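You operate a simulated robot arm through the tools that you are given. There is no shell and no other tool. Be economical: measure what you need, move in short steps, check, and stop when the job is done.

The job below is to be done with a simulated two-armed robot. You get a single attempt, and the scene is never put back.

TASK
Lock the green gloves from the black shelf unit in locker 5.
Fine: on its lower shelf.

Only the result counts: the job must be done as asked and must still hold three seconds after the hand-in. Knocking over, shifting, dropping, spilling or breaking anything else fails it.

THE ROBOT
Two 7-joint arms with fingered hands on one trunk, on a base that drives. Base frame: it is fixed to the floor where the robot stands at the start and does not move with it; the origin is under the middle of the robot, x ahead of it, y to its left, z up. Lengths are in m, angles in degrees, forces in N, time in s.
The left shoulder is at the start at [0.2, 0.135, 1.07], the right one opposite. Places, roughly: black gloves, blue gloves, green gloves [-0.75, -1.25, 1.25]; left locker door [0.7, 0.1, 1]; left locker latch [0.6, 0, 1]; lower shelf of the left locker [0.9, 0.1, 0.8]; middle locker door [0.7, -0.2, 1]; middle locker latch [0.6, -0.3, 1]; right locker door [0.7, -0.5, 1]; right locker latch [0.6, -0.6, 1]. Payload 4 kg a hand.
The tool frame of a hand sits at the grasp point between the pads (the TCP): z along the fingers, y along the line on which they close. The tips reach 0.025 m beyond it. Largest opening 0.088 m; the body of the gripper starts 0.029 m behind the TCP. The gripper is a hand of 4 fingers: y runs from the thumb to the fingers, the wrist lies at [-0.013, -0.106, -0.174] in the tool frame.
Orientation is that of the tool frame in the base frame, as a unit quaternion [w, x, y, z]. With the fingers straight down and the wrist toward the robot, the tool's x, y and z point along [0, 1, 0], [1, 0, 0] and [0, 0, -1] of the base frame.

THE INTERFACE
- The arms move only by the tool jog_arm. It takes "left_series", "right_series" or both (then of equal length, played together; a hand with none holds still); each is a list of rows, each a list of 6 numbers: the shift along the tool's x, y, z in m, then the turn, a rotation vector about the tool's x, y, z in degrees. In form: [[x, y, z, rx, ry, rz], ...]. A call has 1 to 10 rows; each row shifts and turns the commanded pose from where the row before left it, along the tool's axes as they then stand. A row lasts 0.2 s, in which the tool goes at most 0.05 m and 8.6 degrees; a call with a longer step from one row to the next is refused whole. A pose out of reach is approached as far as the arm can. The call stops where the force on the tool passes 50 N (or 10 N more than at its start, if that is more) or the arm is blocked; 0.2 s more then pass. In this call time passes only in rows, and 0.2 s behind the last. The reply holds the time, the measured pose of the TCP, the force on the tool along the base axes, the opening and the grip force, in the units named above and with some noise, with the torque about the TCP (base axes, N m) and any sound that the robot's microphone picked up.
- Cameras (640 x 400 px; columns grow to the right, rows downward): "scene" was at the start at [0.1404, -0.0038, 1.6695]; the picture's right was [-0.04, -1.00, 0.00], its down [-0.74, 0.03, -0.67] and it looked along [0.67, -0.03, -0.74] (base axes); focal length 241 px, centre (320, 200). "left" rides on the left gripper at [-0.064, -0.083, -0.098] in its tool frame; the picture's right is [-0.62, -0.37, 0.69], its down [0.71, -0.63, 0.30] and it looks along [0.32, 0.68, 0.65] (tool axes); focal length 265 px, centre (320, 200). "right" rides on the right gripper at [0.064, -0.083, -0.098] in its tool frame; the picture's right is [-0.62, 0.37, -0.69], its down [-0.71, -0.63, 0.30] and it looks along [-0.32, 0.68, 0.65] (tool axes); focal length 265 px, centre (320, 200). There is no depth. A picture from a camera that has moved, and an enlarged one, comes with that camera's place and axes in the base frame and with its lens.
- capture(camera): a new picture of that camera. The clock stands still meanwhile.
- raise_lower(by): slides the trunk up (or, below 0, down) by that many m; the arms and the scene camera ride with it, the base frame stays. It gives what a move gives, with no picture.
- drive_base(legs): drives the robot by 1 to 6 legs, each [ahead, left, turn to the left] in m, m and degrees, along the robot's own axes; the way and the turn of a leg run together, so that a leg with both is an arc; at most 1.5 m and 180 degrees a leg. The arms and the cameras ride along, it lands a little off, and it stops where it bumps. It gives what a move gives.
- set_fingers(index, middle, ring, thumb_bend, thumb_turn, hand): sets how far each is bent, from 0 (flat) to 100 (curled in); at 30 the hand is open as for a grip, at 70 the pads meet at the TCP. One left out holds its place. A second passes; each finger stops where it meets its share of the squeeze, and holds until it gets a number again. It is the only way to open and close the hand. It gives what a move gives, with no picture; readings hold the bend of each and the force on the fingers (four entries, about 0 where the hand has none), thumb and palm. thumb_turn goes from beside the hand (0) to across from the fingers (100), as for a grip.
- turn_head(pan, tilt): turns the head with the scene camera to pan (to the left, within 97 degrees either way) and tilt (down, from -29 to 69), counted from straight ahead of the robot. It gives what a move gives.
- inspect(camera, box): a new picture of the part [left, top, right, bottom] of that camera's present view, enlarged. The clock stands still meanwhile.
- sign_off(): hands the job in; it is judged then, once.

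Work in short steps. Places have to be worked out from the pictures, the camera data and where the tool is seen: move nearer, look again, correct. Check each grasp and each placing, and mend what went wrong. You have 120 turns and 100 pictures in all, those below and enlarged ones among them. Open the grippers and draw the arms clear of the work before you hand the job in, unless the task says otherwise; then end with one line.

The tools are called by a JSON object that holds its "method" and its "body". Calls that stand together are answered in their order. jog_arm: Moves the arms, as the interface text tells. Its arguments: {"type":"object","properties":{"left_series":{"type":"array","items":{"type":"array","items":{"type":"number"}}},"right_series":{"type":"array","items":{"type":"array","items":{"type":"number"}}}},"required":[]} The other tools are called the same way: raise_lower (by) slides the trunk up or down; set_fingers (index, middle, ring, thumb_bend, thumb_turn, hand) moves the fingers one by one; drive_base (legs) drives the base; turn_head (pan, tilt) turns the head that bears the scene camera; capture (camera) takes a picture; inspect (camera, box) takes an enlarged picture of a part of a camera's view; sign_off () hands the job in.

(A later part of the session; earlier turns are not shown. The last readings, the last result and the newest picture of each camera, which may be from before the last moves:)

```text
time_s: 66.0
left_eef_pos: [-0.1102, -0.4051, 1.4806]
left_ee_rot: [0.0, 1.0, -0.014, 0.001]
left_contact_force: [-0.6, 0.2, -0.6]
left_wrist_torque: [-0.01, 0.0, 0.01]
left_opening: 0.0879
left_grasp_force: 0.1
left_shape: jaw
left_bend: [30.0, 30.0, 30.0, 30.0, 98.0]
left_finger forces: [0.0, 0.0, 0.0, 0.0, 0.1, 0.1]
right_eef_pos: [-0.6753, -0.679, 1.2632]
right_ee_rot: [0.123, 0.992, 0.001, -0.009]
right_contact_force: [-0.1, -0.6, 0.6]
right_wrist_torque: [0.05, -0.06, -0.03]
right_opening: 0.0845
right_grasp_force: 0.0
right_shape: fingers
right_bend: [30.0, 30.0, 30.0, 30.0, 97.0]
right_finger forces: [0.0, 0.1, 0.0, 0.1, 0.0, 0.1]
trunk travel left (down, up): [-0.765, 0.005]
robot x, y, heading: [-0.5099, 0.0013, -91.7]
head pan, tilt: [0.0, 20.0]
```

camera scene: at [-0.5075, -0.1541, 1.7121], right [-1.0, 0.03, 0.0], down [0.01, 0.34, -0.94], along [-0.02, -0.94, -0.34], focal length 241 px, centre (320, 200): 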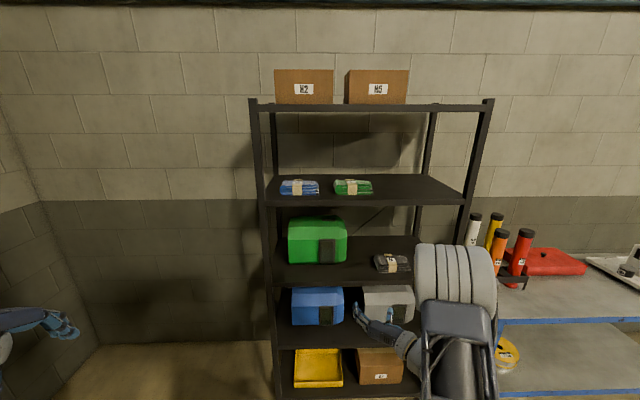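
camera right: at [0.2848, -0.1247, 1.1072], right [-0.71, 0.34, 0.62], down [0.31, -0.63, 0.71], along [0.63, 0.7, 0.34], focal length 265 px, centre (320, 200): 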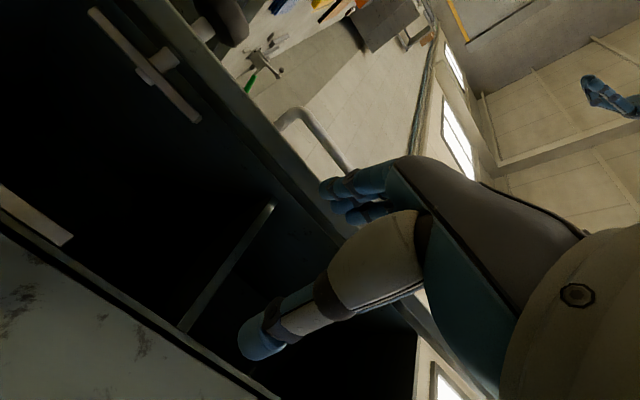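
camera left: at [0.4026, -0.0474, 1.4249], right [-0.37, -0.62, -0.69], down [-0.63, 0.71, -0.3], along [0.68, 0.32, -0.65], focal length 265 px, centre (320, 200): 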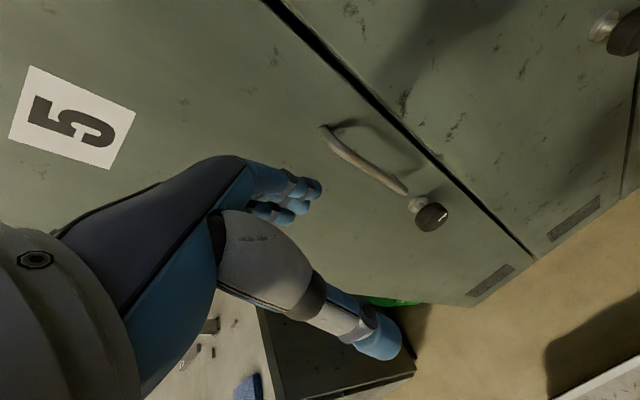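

About 14° of tilt is left, fine for now. I lift the hand to z≈1.5 and drive nearer to the shelf unit.

{"method": "jog_arm", "body": {"right_series": [[0, 0, -0.045, 3, 0, 0], [0, 0, -0.045, 3, 0, 0], [0, 0, -0.045, 3, 0, 0], [0, 0, -0.045, 3, 0, 0], [0, 0, -0.045, 2, 0, 0]]}}

{"method": "drive_base", "body": {"legs": [[0.33, 0.09, 1.7]]}}

{"method": "capture", "body": {"camera": "scene"}}

{"method": "capture", "body": {"camera": "right"}}

```text
time_s: 67.2
left_eef_pos: [-0.1104, -0.405, 1.4808]
left_ee_rot: [0.0, 1.0, -0.013, 0.001]
left_contact_force: [-0.3, 0.9, 0.3]
left_wrist_torque: [0.01, -0.01, -0.02]
left_opening: 0.0874
left_grasp_force: 0.1
left_shape: jaw
left_bend: [30.0, 30.0, 30.0, 30.0, 98.0]
left_finger forces: [0.0, 0.0, 0.0, 0.1, 0.1, 0.0]
right_eef_pos: [-0.6718, -0.6474, 1.4865]
right_ee_rot: [0.001, 1.0, -0.001, -0.009]
right_contact_force: [0.1, -0.4, 0.0]
right_wrist_torque: [-0.01, 0.02, -0.04]
right_opening: 0.0848
right_grasp_force: 0.1
right_shape: fingers
right_bend: [30.0, 30.0, 30.0, 30.0, 97.0]
right_finger forces: [0.0, 0.0, 0.0, 0.0, 0.0, 0.0]
trunk travel left (down, up): [-0.765, 0.005]
robot x, y, heading: [-0.5019, -0.0016, -91.6]
head pan, tilt: [0.0, 20.0]
```

```text
time_s: 69.4
left_eef_pos: [-0.0097, -0.7198, 1.4801]
left_ee_rot: [0.001, 1.0, 0.004, -0.001]
left_contact_force: [0.4, -0.1, -0.1]
left_wrist_torque: [0.01, 0.02, 0.01]
left_opening: 0.0873
left_grasp_force: 0.1
left_shape: jaw
left_bend: [30.0, 30.0, 30.0, 30.0, 98.0]
left_finger forces: [0.0, 0.0, 0.0, 0.1, 0.0, 0.0]
right_eef_pos: [-0.5633, -0.9827, 1.4857]
right_ee_rot: [0.003, 1.0, 0.016, -0.009]
right_contact_force: [0.1, 0.3, 0.5]
right_wrist_torque: [0.01, -0.01, 0.0]
right_opening: 0.0848
right_grasp_force: 0.0
right_shape: fingers
right_bend: [30.0, 30.0, 30.0, 30.0, 97.0]
right_finger forces: [0.0, 0.0, 0.0, 0.0, 0.1, 0.0]
trunk travel left (down, up): [-0.765, 0.005]
robot x, y, heading: [-0.4189, -0.3289, -89.6]
head pan, tilt: [0.0, 20.0]
```

```text
55 pictures are left
camera scene: at [-0.4153, -0.4833, 1.8022], right [-1.0, -0.01, 0.0], down [0.0, 0.34, -0.94], along [0.01, -0.94, -0.34], focal length 241 px, centre (320, 200)
```

scene: 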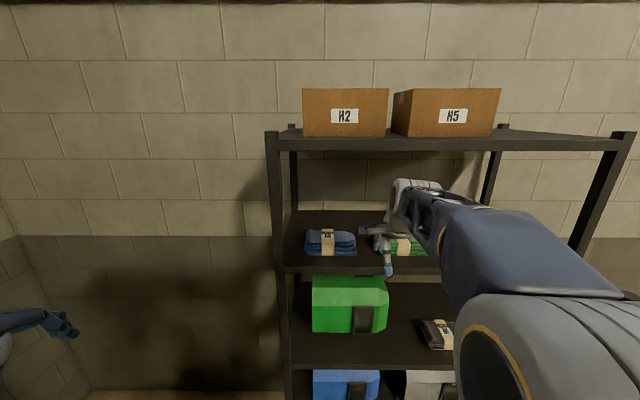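

```text
54 pictures are left
camera right: at [-0.5004, -0.8961, 1.583], right [-0.59, -0.39, 0.71], down [-0.74, 0.6, -0.29], along [-0.31, -0.7, -0.64], focal length 265 px, centre (320, 200)
```

right: 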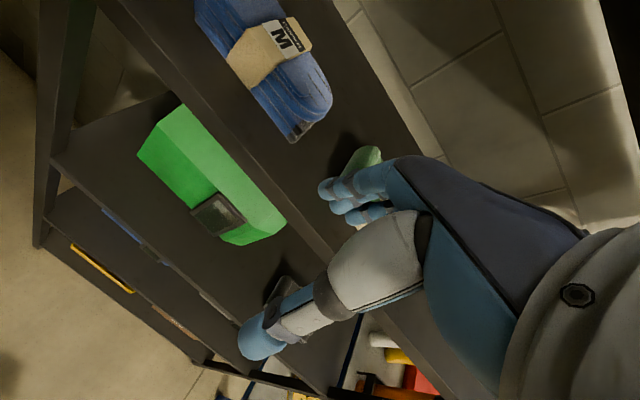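

I shift the hand left so its camera sees the green gloves clearly and the scene view opens up, to measure their depth.

{"method": "jog_arm", "body": {"right_series": [[0.045, 0, 0, 0, 0, 0], [0.045, 0, 0, 0, 0, 0], [0.045, 0, 0, 0, 0, 0], [0.03, 0, 0, 0, 0, 0]]}}

{"method": "capture", "body": {"camera": "right"}}

{"method": "inspect", "body": {"camera": "scene", "box": [330, 200, 450, 280]}}

```text
time_s: 70.4
left_eef_pos: [-0.0098, -0.7207, 1.4799]
left_ee_rot: [0.0, 1.0, 0.003, 0.0]
left_contact_force: [0.0, -0.5, 0.2]
left_wrist_torque: [0.0, 0.02, 0.01]
left_opening: 0.0877
left_grasp_force: 0.1
left_shape: jaw
left_bend: [30.0, 30.0, 30.0, 30.0, 98.0]
left_finger forces: [0.1, 0.0, 0.1, 0.0, 0.0, 0.0]
right_eef_pos: [-0.3978, -0.9758, 1.4818]
right_ee_rot: [0.003, 1.0, 0.017, -0.01]
right_contact_force: [0.0, -0.9, -0.1]
right_wrist_torque: [0.06, -0.03, 0.01]
right_opening: 0.0848
right_grasp_force: 0.0
right_shape: fingers
right_bend: [30.0, 30.0, 30.0, 30.0, 97.0]
right_finger forces: [0.0, 0.0, 0.0, 0.0, 0.0, 0.0]
trunk travel left (down, up): [-0.765, 0.005]
robot x, y, heading: [-0.4145, -0.3288, -89.5]
head pan, tilt: [0.0, 20.0]
```

```text
53 pictures are left
camera right: at [-0.335, -0.8894, 1.5779], right [-0.59, -0.39, 0.71], down [-0.74, 0.6, -0.29], along [-0.31, -0.7, -0.64], focal length 265 px, centre (320, 200)
```

right: 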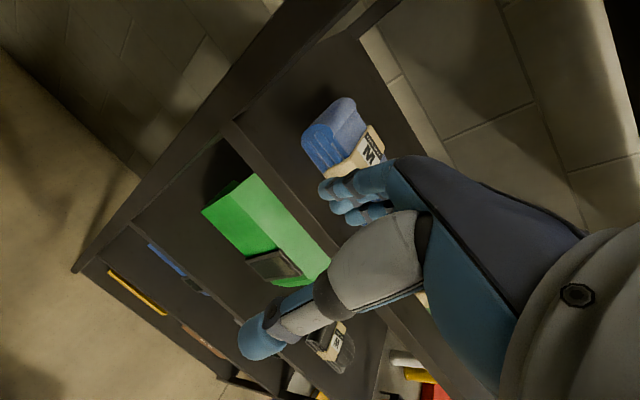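

```text
5.00 times, centred on (390, 240) of scene
camera zoom: at [-0.4154, -0.4835, 1.8021], right [-1.0, -0.01, 0.0], down [0.0, 0.34, -0.94], along [0.01, -0.94, -0.34], focal length 1203 px, centre (-30, 0)
```

zoom: 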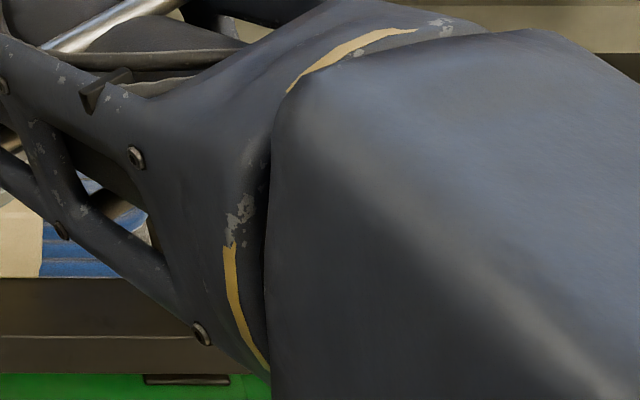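

Wrong side; the camera needs to be to the right of the gloves. I move the hand right to x≈−0.75.

{"method": "jog_arm", "body": {"right_series": [[-0.048, 0, 0, 0, 0, 0], [-0.048, 0, 0, 0, 0, 0], [-0.048, 0, 0, 0, 0, 0], [-0.048, 0, 0, 0, 0, 0], [-0.048, 0, 0, 0, 0, 0], [-0.048, 0, 0, 0, 0, 0], [-0.048, 0, 0, 0, 0, 0]]}}

{"method": "capture", "body": {"camera": "right"}}

{"method": "inspect", "body": {"camera": "scene", "box": [330, 200, 450, 280]}}

```text
time_s: 72.0
left_eef_pos: [-0.0093, -0.7204, 1.4816]
left_ee_rot: [0.0, 1.0, 0.004, -0.001]
left_contact_force: [0.5, 0.7, 1.1]
left_wrist_torque: [0.04, 0.02, -0.02]
left_opening: 0.0873
left_grasp_force: 0.1
left_shape: jaw
left_bend: [30.0, 30.0, 30.0, 30.0, 98.0]
left_finger forces: [0.1, 0.0, 0.0, 0.0, 0.0, 0.0]
right_eef_pos: [-0.7377, -0.9904, 1.4884]
right_ee_rot: [0.003, 1.0, 0.019, -0.008]
right_contact_force: [0.2, 0.5, 0.1]
right_wrist_torque: [0.02, -0.02, 0.01]
right_opening: 0.0845
right_grasp_force: 0.0
right_shape: fingers
right_bend: [30.0, 30.0, 30.0, 30.0, 97.0]
right_finger forces: [0.0, 0.0, 0.0, 0.1, 0.0, 0.0]
trunk travel left (down, up): [-0.765, 0.005]
robot x, y, heading: [-0.4197, -0.3264, -89.3]
head pan, tilt: [0.0, 20.0]
```

```text
51 pictures are left
camera right: at [-0.674, -0.9031, 1.5856], right [-0.59, -0.39, 0.71], down [-0.74, 0.6, -0.29], along [-0.31, -0.7, -0.64], focal length 265 px, centre (320, 200)
```

right: 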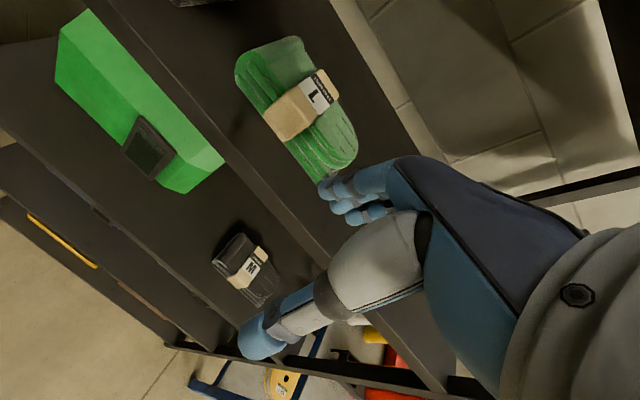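

```text
5.00 times, centred on (390, 240) of scene
camera zoom: at [-0.4148, -0.4834, 1.8021], right [-1.0, -0.01, 0.0], down [0.0, 0.34, -0.94], along [0.01, -0.94, -0.34], focal length 1203 px, centre (-30, 0)
```

zoom: 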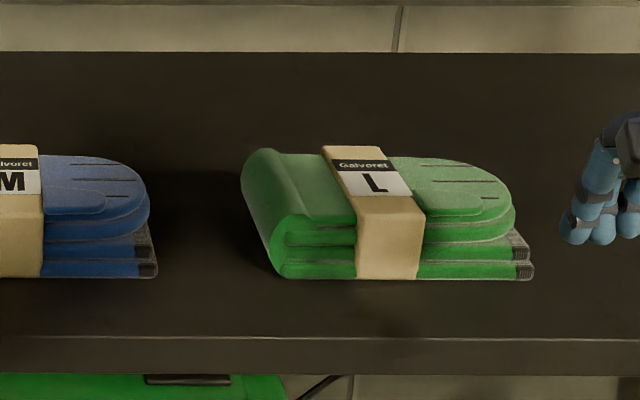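

Triangulated well now: gloves' front face y≈−1.147, back ≈−1.242, shelf top z≈1.373, glove top z≈1.43, x from −0.60 to −0.764. I align x, tilt slightly so the fingers clear the top, half close, and drive 0.1 m nearer.

{"method": "jog_arm", "body": {"right_series": [[0.03, 0, 0, -6, 0, 0], [0.03, 0, 0.01, -6, 0, 0], [0, 0, 0.005, 0, 0, 0]]}}

{"method": "set_fingers", "body": {"hand": "right", "index": 50, "middle": 50, "ring": 50, "thumb_bend": 25}}

{"method": "drive_base", "body": {"legs": [[0.1, 0, -0.5]]}}

{"method": "capture", "body": {"camera": "right"}}

```text
time_s: 72.8
left_eef_pos: [-0.0094, -0.7204, 1.4806]
left_ee_rot: [0.0, 1.0, 0.005, 0.0]
left_contact_force: [0.9, 0.6, 0.2]
left_wrist_torque: [0.0, 0.05, -0.04]
left_opening: 0.0878
left_grasp_force: 0.0
left_shape: jaw
left_bend: [30.0, 30.0, 30.0, 30.0, 98.0]
left_finger forces: [0.0, 0.1, 0.0, 0.0, 0.1, 0.1]
right_eef_pos: [-0.6751, -0.9887, 1.4708]
right_ee_rot: [0.107, 0.994, 0.018, -0.008]
right_contact_force: [0.7, 0.6, -0.2]
right_wrist_torque: [0.0, 0.01, 0.0]
right_opening: 0.0846
right_grasp_force: 0.1
right_shape: fingers
right_bend: [30.0, 30.0, 30.0, 30.0, 97.0]
right_finger forces: [0.1, 0.0, 0.0, 0.1, 0.1, 0.0]
trunk travel left (down, up): [-0.765, 0.005]
robot x, y, heading: [-0.4183, -0.3307, -89.5]
head pan, tilt: [0.0, 20.0]
```

```text
time_s: 73.8
left_eef_pos: [-0.0095, -0.7214, 1.4802]
left_ee_rot: [-0.001, 1.0, 0.004, 0.001]
left_contact_force: [-0.2, -0.1, -0.1]
left_wrist_torque: [-0.02, 0.05, 0.03]
left_opening: 0.0875
left_grasp_force: 0.0
left_shape: jaw
left_bend: [30.0, 30.0, 30.0, 30.0, 98.0]
left_finger forces: [0.0, 0.1, 0.0, 0.1, 0.0, 0.0]
right_eef_pos: [-0.6749, -0.9887, 1.4712]
right_ee_rot: [0.106, 0.994, 0.018, -0.007]
right_contact_force: [-0.1, 0.6, 0.2]
right_wrist_torque: [0.0, 0.0, -0.03]
right_opening: 0.0669
right_grasp_force: 0.1
right_shape: fingers
right_bend: [50.0, 50.0, 50.0, 25.0, 97.0]
right_finger forces: [0.0, 0.0, 0.1, 0.0, 0.0, 0.1]
trunk travel left (down, up): [-0.765, 0.005]
robot x, y, heading: [-0.4174, -0.3327, -89.7]
head pan, tilt: [0.0, 20.0]
```

```text
time_s: 75.0
left_eef_pos: [-0.0123, -0.8255, 1.4815]
left_ee_rot: [-0.001, 1.0, -0.001, 0.0]
left_contact_force: [-0.3, 0.6, -0.5]
left_wrist_torque: [0.01, -0.05, 0.01]
left_opening: 0.0879
left_grasp_force: 0.2
left_shape: jaw
left_bend: [30.0, 30.0, 30.0, 30.0, 98.0]
left_finger forces: [0.1, 0.1, 0.1, 0.0, 0.1, 0.2]
right_eef_pos: [-0.6815, -1.0863, 1.4721]
right_ee_rot: [0.108, 0.994, 0.013, -0.008]
right_contact_force: [-0.2, -0.4, -0.3]
right_wrist_torque: [0.0, 0.0, 0.03]
right_opening: 0.0667
right_grasp_force: 0.0
right_shape: fingers
right_bend: [50.0, 50.0, 50.0, 25.0, 97.0]
right_finger forces: [0.0, 0.0, 0.0, 0.0, 0.1, 0.1]
trunk travel left (down, up): [-0.765, 0.005]
robot x, y, heading: [-0.4148, -0.4291, -89.9]
head pan, tilt: [0.0, 20.0]
```

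```text
49 pictures are left
camera right: at [-0.6177, -0.982, 1.5495], right [-0.6, -0.23, 0.77], down [-0.74, 0.53, -0.42], along [-0.31, -0.81, -0.49], focal length 265 px, centre (320, 200)
```

right: 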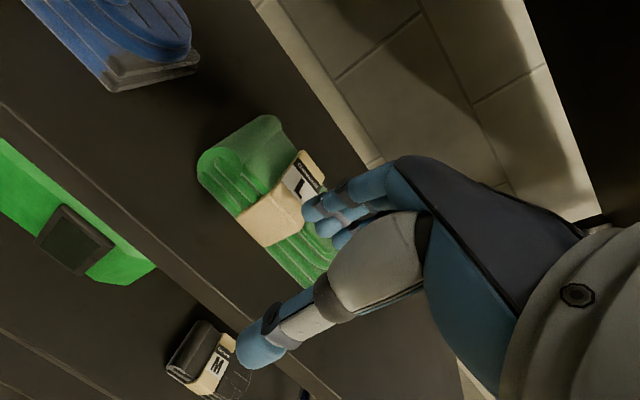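

Gloves confirmed at the same place. I glide the hand over them at z≈1.47.

{"method": "jog_arm", "body": {"right_series": [[0.003, 0.036, 0.0077, 0, 0, 0], [0.003, 0.036, 0.0077, 0, 0, 0], [0, 0.036, 0.0077, 0, 0, 0]]}}

{"method": "set_fingers", "body": {"hand": "right", "index": 15, "middle": 15, "ring": 15, "thumb_bend": 12}}

{"method": "capture", "body": {"camera": "right"}}

{"method": "inspect", "body": {"camera": "scene", "box": [360, 140, 520, 260]}}

```text
time_s: 75.8
left_eef_pos: [-0.0134, -0.8238, 1.4819]
left_ee_rot: [0.0, 1.0, -0.001, -0.001]
left_contact_force: [-0.2, 0.6, 0.8]
left_wrist_torque: [-0.02, -0.02, -0.02]
left_opening: 0.0876
left_grasp_force: 0.1
left_shape: jaw
left_bend: [30.0, 30.0, 30.0, 30.0, 98.0]
left_finger forces: [0.1, 0.0, 0.1, 0.0, 0.1, 0.0]
right_eef_pos: [-0.6725, -1.1977, 1.4734]
right_ee_rot: [0.108, 0.994, 0.013, -0.008]
right_contact_force: [-0.3, 0.1, 0.9]
right_wrist_torque: [-0.02, 0.02, 0.0]
right_opening: 0.0668
right_grasp_force: 0.1
right_shape: fingers
right_bend: [50.0, 50.0, 50.0, 25.0, 97.0]
right_finger forces: [0.1, 0.0, 0.0, 0.1, 0.1, 0.1]
trunk travel left (down, up): [-0.765, 0.005]
robot x, y, heading: [-0.4178, -0.429, -90.5]
head pan, tilt: [0.0, 20.0]
```

```text
time_s: 76.8
left_eef_pos: [-0.0138, -0.8254, 1.4806]
left_ee_rot: [0.0, 1.0, -0.001, 0.0]
left_contact_force: [0.0, -0.7, -0.4]
left_wrist_torque: [-0.01, -0.01, 0.04]
left_opening: 0.0875
left_grasp_force: 0.0
left_shape: jaw
left_bend: [30.0, 30.0, 30.0, 30.0, 98.0]
left_finger forces: [0.0, 0.0, 0.1, 0.1, 0.1, 0.0]
right_eef_pos: [-0.6722, -1.1977, 1.4717]
right_ee_rot: [0.106, 0.994, 0.013, -0.008]
right_contact_force: [-0.3, -0.1, 0.1]
right_wrist_torque: [-0.02, -0.01, 0.01]
right_opening: 0.1139
right_grasp_force: 0.1
right_shape: fingers
right_bend: [15.0, 15.0, 15.0, 12.0, 97.0]
right_finger forces: [0.1, 0.0, 0.0, 0.0, 0.0, 0.0]
trunk travel left (down, up): [-0.765, 0.005]
robot x, y, heading: [-0.4185, -0.4302, -90.2]
head pan, tilt: [0.0, 20.0]
```

```text
48 pictures are left
camera right: at [-0.6094, -1.0937, 1.5504], right [-0.6, -0.23, 0.77], down [-0.74, 0.53, -0.42], along [-0.31, -0.81, -0.49], focal length 265 px, centre (320, 200)
```

right: 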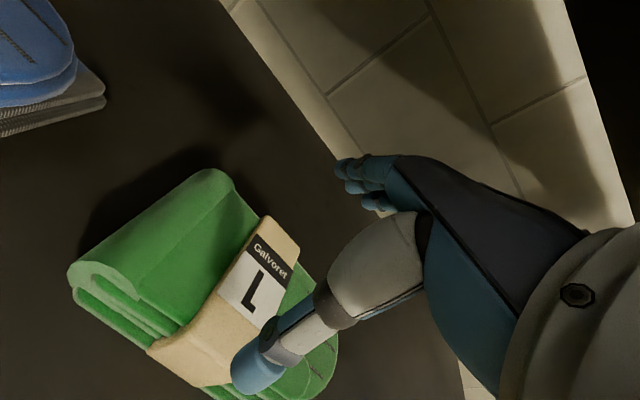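

```text
3.33 times, centred on (440, 200) of scene
camera zoom: at [-0.4163, -0.5842, 1.8021], right [-1.0, 0.0, 0.0], down [0.0, 0.34, -0.94], along [0.0, -0.94, -0.34], focal length 802 px, centre (-80, 200)
```

zoom: 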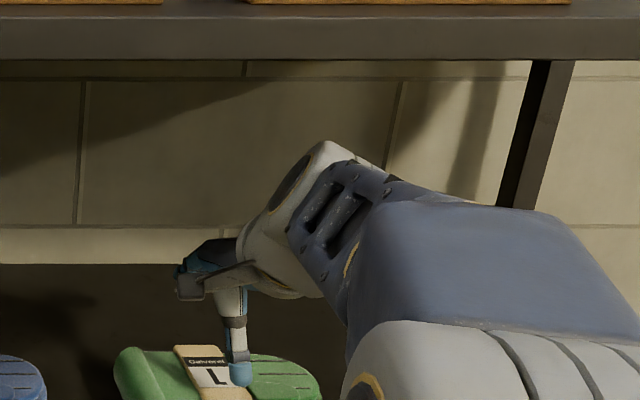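

Opening is 0.114 m, gloves ~0.09–0.10 deep, centred at y≈−1.195. I untilt and descend around them.

{"method": "jog_arm", "body": {"right_series": [[0, 0, 0, 6, 0, 0], [0, -0.002, 0, 6.3, 0, 0], [0, 0, 0.02, 0, 0, 0], [0, 0, 0.02, 0, 0, 0], [0, 0, 0.012, 0, 0, 0]]}}

{"method": "capture", "body": {"camera": "right"}}

```text
time_s: 78.0
left_eef_pos: [-0.0129, -0.8244, 1.4809]
left_ee_rot: [0.0, 1.0, 0.0, 0.001]
left_contact_force: [0.2, 0.1, 0.2]
left_wrist_torque: [0.04, 0.0, -0.04]
left_opening: 0.0874
left_grasp_force: 0.0
left_shape: jaw
left_bend: [30.0, 30.0, 30.0, 30.0, 98.0]
left_finger forces: [0.0, 0.0, 0.0, 0.1, 0.1, 0.0]
right_eef_pos: [-0.6727, -1.1969, 1.4204]
right_ee_rot: [0.0, 1.0, 0.012, -0.009]
right_contact_force: [0.0, 0.4, 2.0]
right_wrist_torque: [0.08, -0.02, 0.03]
right_opening: 0.115
right_grasp_force: 0.8
right_shape: fingers
right_bend: [15.0, 15.0, 15.0, 11.0, 97.0]
right_finger forces: [0.0, 0.0, 0.1, 0.1, 1.4, 0.0]
trunk travel left (down, up): [-0.765, 0.005]
robot x, y, heading: [-0.4162, -0.43, -89.9]
head pan, tilt: [0.0, 20.0]
```

```text
46 pictures are left
camera right: at [-0.6088, -1.1107, 1.5178], right [-0.6, -0.38, 0.7], down [-0.73, 0.61, -0.29], along [-0.32, -0.69, -0.65], focal length 265 px, centre (320, 200)
```

right: 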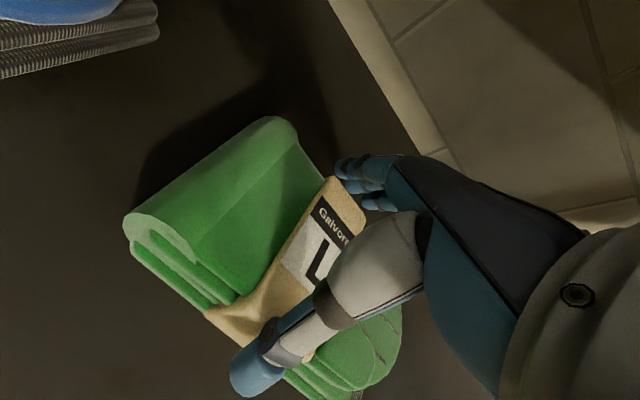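

The thumb just brushes the front face. I back off 4 mm, go down another centimetre and close.

{"method": "jog_arm", "body": {"right_series": [[0, -0.004, 0, 0, 0, 0], [0, 0, 0.007, 0, 0, 0], [0, 0, 0.006, 0, 0, 0]]}}

{"method": "set_fingers", "body": {"hand": "right", "index": 60, "middle": 60, "ring": 60, "thumb_bend": 50}}

{"method": "capture", "body": {"camera": "right"}}

```text
time_s: 78.8
left_eef_pos: [-0.0123, -0.8243, 1.481]
left_ee_rot: [0.0, 1.0, -0.001, -0.001]
left_contact_force: [0.7, -0.1, -0.1]
left_wrist_torque: [0.0, 0.0, 0.04]
left_opening: 0.0876
left_grasp_force: 0.1
left_shape: jaw
left_bend: [30.0, 30.0, 30.0, 30.0, 98.0]
left_finger forces: [0.0, 0.0, 0.0, 0.0, 0.1, 0.1]
right_eef_pos: [-0.6721, -1.1912, 1.4112]
right_ee_rot: [0.002, 1.0, 0.011, -0.01]
right_contact_force: [-0.7, 2.2, 13.4]
right_wrist_torque: [0.15, -0.03, -0.04]
right_opening: 0.1183
right_grasp_force: 6.5
right_shape: fingers
right_bend: [13.0, 15.0, 15.0, 8.0, 97.0]
right_finger forces: [3.6, 0.0, 0.0, 0.0, 8.1, 0.0]
trunk travel left (down, up): [-0.765, 0.005]
robot x, y, heading: [-0.4154, -0.4312, -89.7]
head pan, tilt: [0.0, 20.0]
```

```text
time_s: 79.8
left_eef_pos: [-0.0131, -0.8253, 1.4815]
left_ee_rot: [0.001, 1.0, -0.001, -0.001]
left_contact_force: [-0.1, -0.2, -0.1]
left_wrist_torque: [0.01, 0.01, 0.0]
left_opening: 0.0875
left_grasp_force: 0.0
left_shape: jaw
left_bend: [30.0, 30.0, 30.0, 30.0, 98.0]
left_finger forces: [0.0, 0.0, 0.0, 0.0, 0.0, 0.0]
right_eef_pos: [-0.6719, -1.1899, 1.4106]
right_ee_rot: [0.002, 1.0, 0.012, -0.009]
right_contact_force: [0.5, 0.0, 32.3]
right_wrist_torque: [0.27, -0.06, 0.81]
right_opening: 0.1144
right_grasp_force: 42.8
right_shape: fingers
right_bend: [16.0, 26.0, 19.0, 19.0, 97.0]
right_finger forces: [14.0, 12.5, 14.7, 0.0, 44.3, 0.0]
trunk travel left (down, up): [-0.765, 0.005]
robot x, y, heading: [-0.4151, -0.4308, -89.8]
head pan, tilt: [0.0, 20.0]
```

```text
45 pictures are left
camera right: at [-0.6087, -1.1053, 1.5079], right [-0.6, -0.38, 0.71], down [-0.74, 0.61, -0.29], along [-0.32, -0.69, -0.64], focal length 265 px, centre (320, 200)
```

right: 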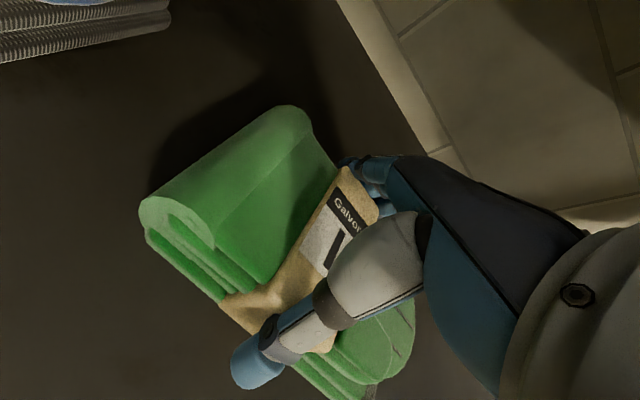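

Grip is 43 N at ~0.1 m opening. I lift 2 cm slowly to see whether the gloves come along.

{"method": "jog_arm", "body": {"right_series": [[0, 0, -0.005, 0, 0, 0], [0, 0, -0.007, 0, 0, 0], [0, 0, -0.008, 0, 0, 0]]}}

{"method": "capture", "body": {"camera": "right"}}

```text
time_s: 80.6
left_eef_pos: [-0.014, -0.8244, 1.4808]
left_ee_rot: [0.0, 1.0, -0.001, 0.0]
left_contact_force: [0.1, -0.2, 0.6]
left_wrist_torque: [0.0, 0.0, 0.0]
left_opening: 0.0876
left_grasp_force: 0.0
left_shape: jaw
left_bend: [30.0, 30.0, 30.0, 30.0, 98.0]
left_finger forces: [0.0, 0.0, 0.0, 0.0, 0.0, 0.0]
right_eef_pos: [-0.6736, -1.1914, 1.425]
right_ee_rot: [-0.003, 1.0, 0.012, -0.009]
right_contact_force: [0.3, -0.6, -3.4]
right_wrist_torque: [0.03, -0.02, 0.0]
right_opening: 0.1124
right_grasp_force: 32.2
right_shape: fingers
right_bend: [16.0, 26.0, 21.0, 27.0, 93.0]
right_finger forces: [10.7, 10.9, 10.3, 0.0, 31.3, 0.0]
trunk travel left (down, up): [-0.765, 0.005]
robot x, y, heading: [-0.4149, -0.4296, -90.1]
head pan, tilt: [0.0, 20.0]
```

```text
44 pictures are left
camera right: at [-0.6089, -1.1055, 1.5232], right [-0.6, -0.39, 0.7], down [-0.73, 0.61, -0.29], along [-0.32, -0.69, -0.65], focal length 265 px, centre (320, 200)
```

right: 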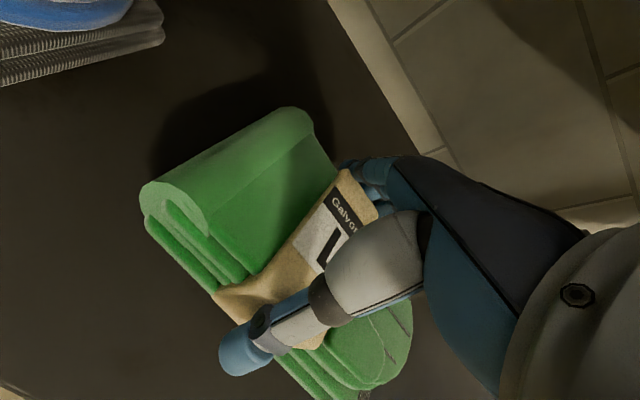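

The gloves are lifted with the hand. I raise another 1.5 cm and back the robot straight out of the shelf.

{"method": "jog_arm", "body": {"right_series": [[0, 0, -0.008, 0, 0, 0], [0, 0, -0.008, 0, 0, 0]]}}

{"method": "drive_base", "body": {"legs": [[-0.2, 0, 0], [-0.25, 0, 0]]}}

{"method": "capture", "body": {"camera": "right"}}

{"method": "capture", "body": {"camera": "scene"}}

```text
time_s: 81.2
left_eef_pos: [-0.0125, -0.8264, 1.4806]
left_ee_rot: [0.0, 1.0, 0.0, 0.0]
left_contact_force: [-0.2, 0.3, -0.7]
left_wrist_torque: [0.02, 0.0, -0.01]
left_opening: 0.0877
left_grasp_force: 0.0
left_shape: jaw
left_bend: [30.0, 30.0, 30.0, 30.0, 98.0]
left_finger forces: [0.1, 0.1, 0.0, 0.1, 0.1, 0.0]
right_eef_pos: [-0.6725, -1.1908, 1.4433]
right_ee_rot: [0.0, 1.0, 0.012, -0.008]
right_contact_force: [0.8, -0.2, -3.8]
right_wrist_torque: [0.0, -0.05, 0.01]
right_opening: 0.1125
right_grasp_force: 31.3
right_shape: fingers
right_bend: [16.0, 26.0, 21.0, 27.0, 93.0]
right_finger forces: [10.7, 10.8, 10.2, 0.0, 31.2, 0.1]
trunk travel left (down, up): [-0.765, 0.005]
robot x, y, heading: [-0.4188, -0.43, -90.2]
head pan, tilt: [0.0, 20.0]
```

```text
time_s: 84.2
left_eef_pos: [-0.012, -0.3763, 1.4807]
left_ee_rot: [0.0, 1.0, -0.001, 0.0]
left_contact_force: [0.8, 0.0, -0.5]
left_wrist_torque: [0.03, -0.01, 0.01]
left_opening: 0.0876
left_grasp_force: 0.0
left_shape: jaw
left_bend: [30.0, 30.0, 30.0, 30.0, 98.0]
left_finger forces: [0.0, 0.0, 0.0, 0.0, 0.1, 0.0]
right_eef_pos: [-0.6713, -0.7423, 1.444]
right_ee_rot: [-0.001, 1.0, 0.012, -0.009]
right_contact_force: [1.2, 0.0, -3.4]
right_wrist_torque: [0.04, -0.02, -0.01]
right_opening: 0.1125
right_grasp_force: 31.1
right_shape: fingers
right_bend: [16.0, 26.0, 21.0, 27.0, 93.0]
right_finger forces: [10.6, 10.9, 10.4, 0.0, 31.2, 0.0]
trunk travel left (down, up): [-0.765, 0.005]
robot x, y, heading: [-0.419, 0.0179, -90.4]
head pan, tilt: [0.0, 20.0]
```

```text
43 pictures are left
camera right: at [-0.6081, -0.6575, 1.5402], right [-0.6, -0.38, 0.7], down [-0.73, 0.61, -0.29], along [-0.32, -0.69, -0.65], focal length 265 px, centre (320, 200)
```

right: 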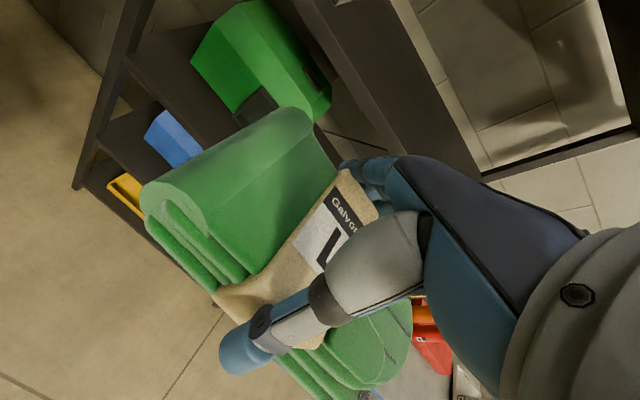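

```text
42 pictures are left
camera scene: at [-0.4158, -0.1363, 1.8021], right [-1.0, 0.0, 0.0], down [0.0, 0.34, -0.94], along [0.0, -0.94, -0.34], focal length 241 px, centre (320, 200)
```

scene: 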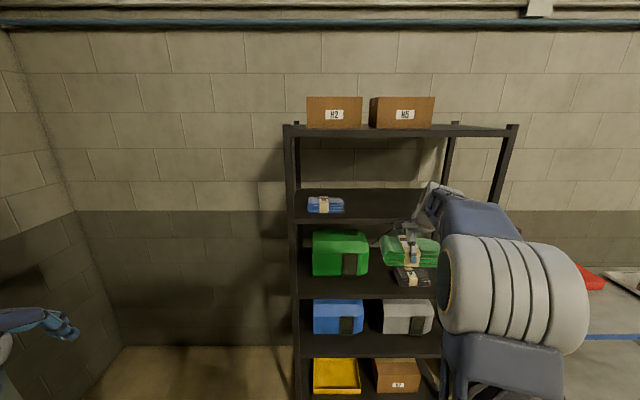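

Gloves securely held. I turn back to face the lockers, tucking the left arm out first.

{"method": "jog_arm", "body": {"left_series": [[0.04, -0.02, 0, 0, 0, 0], [0.04, -0.02, 0, 0, 0, 0], [0.04, -0.02, 0, 0, 0, 0]]}}

{"method": "drive_base", "body": {"legs": [[0, 0, 90.4]]}}

{"method": "turn_head", "body": {"pan": 0, "tilt": 38}}

{"method": "capture", "body": {"camera": "scene"}}

```text
time_s: 85.0
left_eef_pos: [0.1077, -0.317, 1.4809]
left_ee_rot: [0.001, 1.0, -0.002, 0.0]
left_contact_force: [-0.6, -0.2, 0.3]
left_wrist_torque: [0.03, -0.01, 0.0]
left_opening: 0.0877
left_grasp_force: 0.1
left_shape: jaw
left_bend: [30.0, 30.0, 30.0, 30.0, 98.0]
left_finger forces: [0.0, 0.0, 0.1, 0.0, 0.0, 0.0]
right_eef_pos: [-0.6727, -0.7426, 1.4435]
right_ee_rot: [-0.001, 1.0, 0.011, -0.009]
right_contact_force: [0.0, 0.0, -2.6]
right_wrist_torque: [0.01, -0.04, 0.0]
right_opening: 0.112
right_grasp_force: 31.3
right_shape: fingers
right_bend: [16.0, 26.0, 21.0, 27.0, 93.0]
right_finger forces: [10.7, 10.8, 10.3, 0.0, 31.2, 0.1]
trunk travel left (down, up): [-0.765, 0.005]
robot x, y, heading: [-0.4177, 0.0184, -90.2]
head pan, tilt: [0.0, 20.0]
```

```text
time_s: 89.2
left_eef_pos: [-0.0789, 0.5407, 1.4808]
left_ee_rot: [0.0, 0.711, 0.704, 0.001]
left_contact_force: [0.2, 1.2, 0.8]
left_wrist_torque: [0.04, -0.03, 0.02]
left_opening: 0.0879
left_grasp_force: 0.0
left_shape: jaw
left_bend: [30.0, 30.0, 30.0, 30.0, 98.0]
left_finger forces: [0.1, 0.0, 0.0, 0.0, 0.0, 0.1]
right_eef_pos: [0.3413, -0.2439, 1.4414]
right_ee_rot: [0.005, 0.702, 0.712, -0.006]
right_contact_force: [0.0, -0.8, -3.2]
right_wrist_torque: [0.01, -0.01, -0.01]
right_opening: 0.1112
right_grasp_force: 29.2
right_shape: fingers
right_bend: [16.0, 26.0, 21.0, 29.0, 93.0]
right_finger forces: [9.7, 10.3, 9.6, 0.1, 29.3, 0.0]
trunk travel left (down, up): [-0.765, 0.005]
robot x, y, heading: [-0.4161, 0.0223, -0.6]
head pan, tilt: [0.0, 20.0]
```

```text
time_s: 90.0
left_eef_pos: [-0.0779, 0.5406, 1.4802]
left_ee_rot: [0.0, 0.711, 0.703, 0.001]
left_contact_force: [0.4, -0.1, 1.1]
left_wrist_torque: [-0.01, -0.01, 0.03]
left_opening: 0.0879
left_grasp_force: 0.1
left_shape: jaw
left_bend: [30.0, 30.0, 30.0, 30.0, 98.0]
left_finger forces: [0.0, 0.0, 0.1, 0.0, 0.1, 0.0]
right_eef_pos: [0.3411, -0.2452, 1.4422]
right_ee_rot: [0.005, 0.703, 0.712, -0.007]
right_contact_force: [0.0, 0.4, -2.7]
right_wrist_torque: [-0.02, 0.03, 0.0]
right_opening: 0.1111
right_grasp_force: 29.3
right_shape: fingers
right_bend: [16.0, 26.0, 21.0, 29.0, 93.0]
right_finger forces: [9.8, 10.3, 9.6, 0.0, 29.2, 0.0]
trunk travel left (down, up): [-0.765, 0.005]
robot x, y, heading: [-0.4178, 0.0168, -0.5]
head pan, tilt: [0.0, 38.0]
```

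```text
41 pictures are left
camera scene: at [-0.2689, 0.0157, 1.7738], right [-0.01, -1.0, 0.0], down [-0.62, 0.01, -0.79], along [0.79, -0.01, -0.62], focal length 241 px, centre (320, 200)
```

scene: 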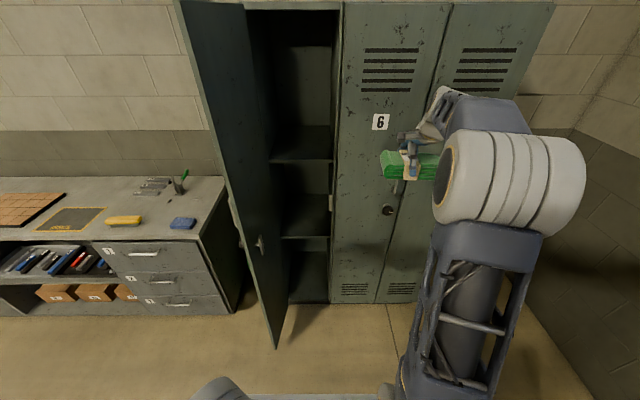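

The gloves are held; the lower shelf top is about z 0.78 and its front at x≈0.67. I lower the arm and trunk to bring the gloves to z≈0.9 in free space.

{"method": "jog_arm", "body": {"right_series": [[0, 0, 0.04, 0, 0, 0], [0, 0, 0.04, 0, 0, 0], [0, 0, 0.04, 0, 0, 0], [0, 0, 0.04, 0, 0, 0], [0, 0, 0.04, 0, 0, 0], [0, 0, 0.04, 0, 0, 0], [0, 0, 0.04, 0, 0, 0], [0, 0, 0.04, 0, 0, 0], [0, 0, 0.04, 0, 0, 0], [0, 0, 0.04, 0, 0, 0]]}}

{"method": "raise_lower", "body": {"by": -0.13}}

{"method": "jog_arm", "body": {"right_series": [[0.045, 0, 0, 0, 0, 0], [0.045, 0, 0, 0, 0, 0], [0.045, 0, 0, 0, 0, 0], [0.045, 0, 0, 0, 0, 0], [0.045, 0, 0, 0, 0, 0], [0.045, 0, 0, 0, 0, 0], [0.045, 0, 0, 0, 0, 0], [0.045, 0, 0, 0, 0, 0]]}}

{"method": "capture", "body": {"camera": "scene"}}

```text
time_s: 92.2
left_eef_pos: [-0.0777, 0.5401, 1.4807]
left_ee_rot: [0.0, 0.711, 0.703, -0.001]
left_contact_force: [0.1, -0.7, -0.6]
left_wrist_torque: [-0.03, -0.03, -0.03]
left_opening: 0.0877
left_grasp_force: 0.1
left_shape: jaw
left_bend: [30.0, 30.0, 30.0, 30.0, 98.0]
left_finger forces: [0.0, 0.0, 0.0, 0.0, 0.0, 0.1]
right_eef_pos: [0.3428, -0.2525, 1.0425]
right_ee_rot: [0.006, 0.702, 0.712, -0.006]
right_contact_force: [0.5, 0.7, -2.4]
right_wrist_torque: [0.02, 0.01, 0.0]
right_opening: 0.1105
right_grasp_force: 28.8
right_shape: fingers
right_bend: [17.0, 26.0, 22.0, 30.0, 93.0]
right_finger forces: [9.4, 10.2, 9.5, 0.0, 28.5, 0.0]
trunk travel left (down, up): [-0.765, 0.005]
robot x, y, heading: [-0.4184, 0.0214, -0.6]
head pan, tilt: [0.0, 38.0]
```

```text
time_s: 93.8
left_eef_pos: [-0.0776, 0.5396, 1.3506]
left_ee_rot: [0.0, 0.711, 0.703, 0.0]
left_contact_force: [-0.4, 0.0, 0.3]
left_wrist_torque: [-0.01, 0.02, 0.04]
left_opening: 0.0877
left_grasp_force: 0.0
left_shape: jaw
left_bend: [30.0, 30.0, 30.0, 30.0, 98.0]
left_finger forces: [0.0, 0.0, 0.0, 0.0, 0.1, 0.1]
right_eef_pos: [0.343, -0.2518, 0.9122]
right_ee_rot: [0.005, 0.702, 0.712, -0.008]
right_contact_force: [0.1, -0.6, -2.3]
right_wrist_torque: [0.02, 0.0, 0.04]
right_opening: 0.1109
right_grasp_force: 28.3
right_shape: fingers
right_bend: [17.0, 26.0, 22.0, 30.0, 93.0]
right_finger forces: [9.5, 10.2, 9.5, 0.0, 28.5, 0.0]
trunk travel left (down, up): [-0.635, 0.135]
robot x, y, heading: [-0.417, 0.0184, -0.6]
head pan, tilt: [0.0, 38.0]
```

```text
time_s: 95.5
left_eef_pos: [-0.0781, 0.5401, 1.3514]
left_ee_rot: [0.0, 0.711, 0.703, 0.0]
left_contact_force: [0.5, -0.2, -0.4]
left_wrist_torque: [0.02, 0.01, 0.01]
left_opening: 0.0878
left_grasp_force: 0.1
left_shape: jaw
left_bend: [30.0, 30.0, 30.0, 30.0, 98.0]
left_finger forces: [0.0, 0.0, 0.0, 0.2, 0.0, 0.0]
right_eef_pos: [0.338, 0.108, 0.9071]
right_ee_rot: [0.006, 0.703, 0.711, -0.007]
right_contact_force: [-0.3, 0.6, -3.1]
right_wrist_torque: [0.01, 0.0, 0.02]
right_opening: 0.1103
right_grasp_force: 28.1
right_shape: fingers
right_bend: [17.0, 26.0, 22.0, 30.0, 93.0]
right_finger forces: [9.1, 10.0, 9.4, 0.1, 27.8, 0.1]
trunk travel left (down, up): [-0.635, 0.135]
robot x, y, heading: [-0.4195, 0.019, -0.5]
head pan, tilt: [0.0, 38.0]
```

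```text
40 pictures are left
camera scene: at [-0.2688, 0.0151, 1.6437], right [-0.01, -1.0, 0.0], down [-0.62, 0.01, -0.79], along [0.79, -0.01, -0.62], focal length 241 px, centre (320, 200)
```

scene: 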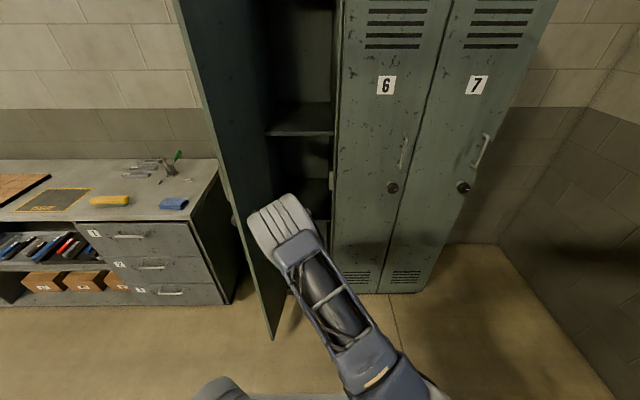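

The hand is in front of the opening at y≈0.108. I drive forward 0.15 m and check clearance of the elbow to the door.

{"method": "drive_base", "body": {"legs": [[0.15, 0, 0.5]]}}

{"method": "capture", "body": {"camera": "scene"}}

{"method": "capture", "body": {"camera": "right"}}

```text
time_s: 96.9
left_eef_pos: [0.067, 0.542, 1.351]
left_ee_rot: [-0.001, 0.708, 0.706, 0.0]
left_contact_force: [0.8, -0.4, -0.3]
left_wrist_torque: [-0.02, 0.02, -0.01]
left_opening: 0.0879
left_grasp_force: 0.0
left_shape: jaw
left_bend: [30.0, 30.0, 30.0, 30.0, 98.0]
left_finger forces: [0.0, 0.1, 0.0, 0.0, 0.0, 0.1]
right_eef_pos: [0.485, 0.1137, 0.9057]
right_ee_rot: [0.005, 0.699, 0.715, -0.007]
right_contact_force: [0.2, -0.4, -2.1]
right_wrist_torque: [0.01, 0.03, 0.01]
right_opening: 0.1102
right_grasp_force: 27.4
right_shape: fingers
right_bend: [17.0, 26.0, 22.0, 30.0, 93.0]
right_finger forces: [9.1, 10.2, 9.4, 0.0, 27.8, 0.0]
trunk travel left (down, up): [-0.635, 0.135]
robot x, y, heading: [-0.2651, 0.0186, -0.1]
head pan, tilt: [0.0, 38.0]
```

```text
39 pictures are left
camera scene: at [-0.1205, 0.0158, 1.6437], right [0.0, -1.0, 0.0], down [-0.62, 0.0, -0.79], along [0.79, 0.0, -0.62], focal length 241 px, centre (320, 200)
```

scene: 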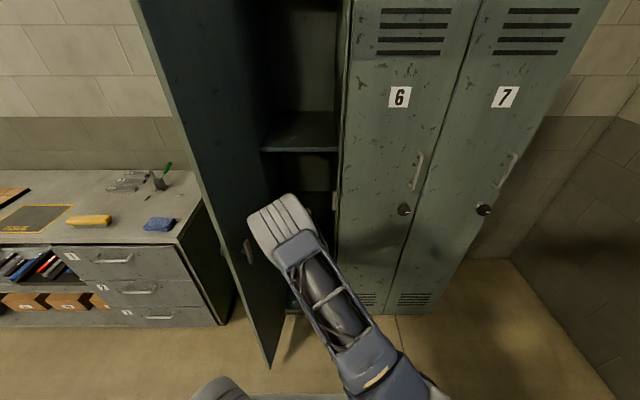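

```text
38 pictures are left
camera right: at [0.4001, 0.1775, 1.0039], right [0.38, -0.6, 0.7], down [-0.61, -0.73, -0.29], along [0.69, -0.32, -0.65], focal length 265 px, centre (320, 200)
```

right: 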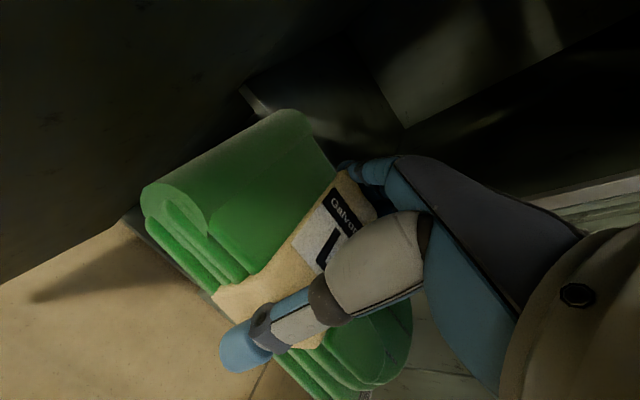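

Clearances look fine: gloves span y≈0.02–0.19, the opening is about −0.03 to 0.27. I drive another 0.15 m so they enter over the shelf.

{"method": "drive_base", "body": {"legs": [[0.14, 0, 0]]}}

{"method": "jog_arm", "body": {"right_series": [[0, 0.03, 0, 0, 0, 0], [0, 0.03, 0, 0, 0, 0]]}}

{"method": "capture", "body": {"camera": "right"}}

{"method": "capture", "body": {"camera": "scene"}}

```text
time_s: 98.2
left_eef_pos: [0.206, 0.5421, 1.3498]
left_ee_rot: [0.0, 0.709, 0.706, -0.001]
left_contact_force: [-0.2, -0.5, 0.1]
left_wrist_torque: [0.02, -0.02, 0.0]
left_opening: 0.0876
left_grasp_force: 0.0
left_shape: jaw
left_bend: [30.0, 30.0, 30.0, 30.0, 98.0]
left_finger forces: [0.0, 0.0, 0.1, 0.0, 0.1, 0.0]
right_eef_pos: [0.6243, 0.1134, 0.9062]
right_ee_rot: [0.005, 0.699, 0.715, -0.008]
right_contact_force: [-0.3, -0.4, -2.3]
right_wrist_torque: [0.05, -0.04, -0.02]
right_opening: 0.1106
right_grasp_force: 27.8
right_shape: fingers
right_bend: [17.0, 26.0, 22.0, 30.0, 93.0]
right_finger forces: [9.2, 10.1, 9.2, 0.1, 27.7, 0.0]
trunk travel left (down, up): [-0.635, 0.135]
robot x, y, heading: [-0.1277, 0.0177, -0.1]
head pan, tilt: [0.0, 38.0]
```

```text
time_s: 98.8
left_eef_pos: [0.2049, 0.5416, 1.3512]
left_ee_rot: [0.0, 0.708, 0.706, 0.001]
left_contact_force: [0.9, -0.1, 0.5]
left_wrist_torque: [-0.01, 0.01, -0.02]
left_opening: 0.0877
left_grasp_force: 0.1
left_shape: jaw
left_bend: [30.0, 30.0, 30.0, 30.0, 98.0]
left_finger forces: [0.0, 0.0, 0.0, 0.0, 0.0, 0.1]
right_eef_pos: [0.6849, 0.1136, 0.9056]
right_ee_rot: [0.005, 0.699, 0.715, -0.006]
right_contact_force: [0.1, 0.3, -2.9]
right_wrist_torque: [0.06, 0.01, -0.02]
right_opening: 0.1101
right_grasp_force: 28.0
right_shape: fingers
right_bend: [17.0, 26.0, 22.0, 30.0, 93.0]
right_finger forces: [8.9, 10.1, 9.1, 0.0, 27.5, 0.0]
trunk travel left (down, up): [-0.635, 0.135]
robot x, y, heading: [-0.1273, 0.0123, -0.3]
head pan, tilt: [0.0, 38.0]
```

```text
37 pictures are left
camera right: at [0.6005, 0.1783, 1.003], right [0.38, -0.6, 0.7], down [-0.61, -0.73, -0.29], along [0.69, -0.32, -0.65], focal length 265 px, centre (320, 200)
```

right: 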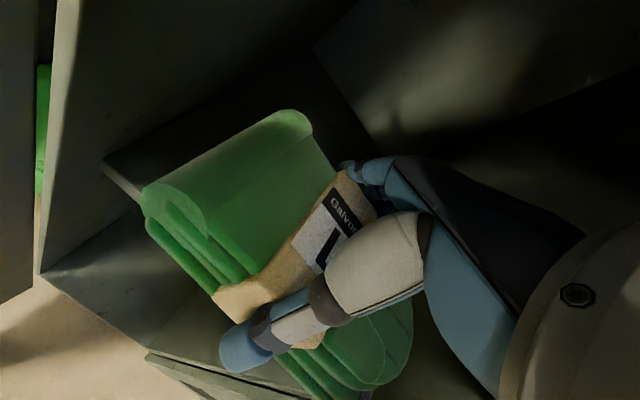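

```text
36 pictures are left
camera scene: at [0.0193, 0.0155, 1.6437], right [0.0, -1.0, 0.0], down [-0.62, 0.0, -0.79], along [0.79, 0.0, -0.62], focal length 241 px, centre (320, 200)
```

scene: 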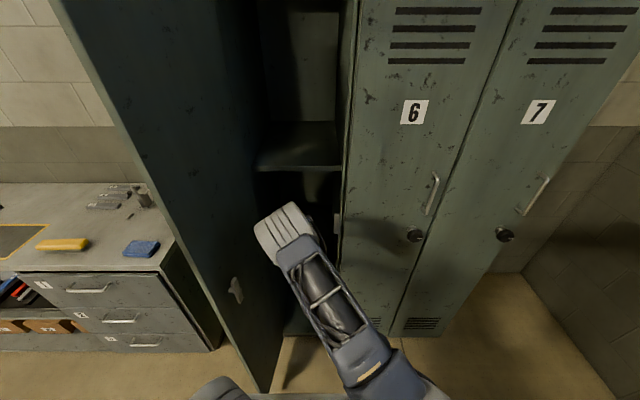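

The shelf's front-left corner is at about [0.69, 0.23], so the gloves (y 0.02–0.19) fit. I move in further with base and arm to TCP x≈0.83.

{"method": "drive_base", "body": {"legs": [[0.06, 0, 0.2]]}}

{"method": "jog_arm", "body": {"right_series": [[0, 0.03, 0, 0, 0, 0], [0, 0.03, 0, 0, 0, 0], [0, 0.025, 0, 0, 0, 0]]}}

{"method": "capture", "body": {"camera": "right"}}

```text
time_s: 99.8
left_eef_pos: [0.2644, 0.5422, 1.3512]
left_ee_rot: [0.0, 0.707, 0.707, 0.0]
left_contact_force: [-0.1, 0.9, 0.7]
left_wrist_torque: [-0.01, -0.01, 0.03]
left_opening: 0.0877
left_grasp_force: 0.1
left_shape: jaw
left_bend: [30.0, 30.0, 30.0, 30.0, 98.0]
left_finger forces: [0.0, 0.0, 0.2, 0.0, 0.1, 0.0]
right_eef_pos: [0.7437, 0.1161, 0.9056]
right_ee_rot: [0.006, 0.698, 0.716, -0.006]
right_contact_force: [-0.6, -0.6, -2.7]
right_wrist_torque: [0.06, 0.0, 0.01]
right_opening: 0.1101
right_grasp_force: 27.8
right_shape: fingers
right_bend: [17.0, 26.0, 22.0, 30.0, 93.0]
right_finger forces: [9.0, 10.1, 9.2, 0.0, 27.4, 0.0]
trunk travel left (down, up): [-0.635, 0.135]
robot x, y, heading: [-0.0647, 0.0147, -0.0]
head pan, tilt: [0.0, 38.0]
```

```text
time_s: 100.6
left_eef_pos: [0.2644, 0.5437, 1.3504]
left_ee_rot: [0.0, 0.707, 0.707, -0.001]
left_contact_force: [0.3, -0.8, 0.0]
left_wrist_torque: [-0.02, -0.03, 0.03]
left_opening: 0.0878
left_grasp_force: 0.0
left_shape: jaw
left_bend: [30.0, 30.0, 30.0, 30.0, 98.0]
left_finger forces: [0.0, 0.0, 0.0, 0.1, 0.0, 0.0]
right_eef_pos: [0.8295, 0.118, 0.9046]
right_ee_rot: [0.007, 0.698, 0.716, -0.007]
right_contact_force: [-0.5, 0.4, -2.4]
right_wrist_torque: [-0.02, 0.0, -0.02]
right_opening: 0.1098
right_grasp_force: 28.0
right_shape: fingers
right_bend: [17.0, 26.0, 22.0, 30.0, 93.0]
right_finger forces: [8.8, 10.1, 8.9, 0.0, 27.0, 0.1]
trunk travel left (down, up): [-0.635, 0.135]
robot x, y, heading: [-0.0649, 0.0174, -0.1]
head pan, tilt: [0.0, 38.0]
```

```text
35 pictures are left
camera right: at [0.7453, 0.1821, 1.0015], right [0.39, -0.6, 0.7], down [-0.61, -0.74, -0.29], along [0.69, -0.32, -0.65], focal length 265 px, centre (320, 200)
```

right: 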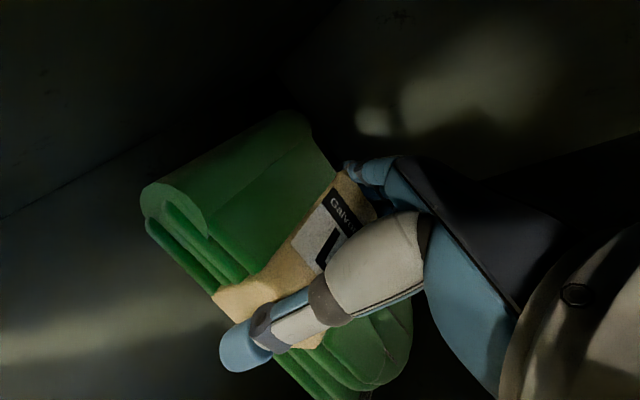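

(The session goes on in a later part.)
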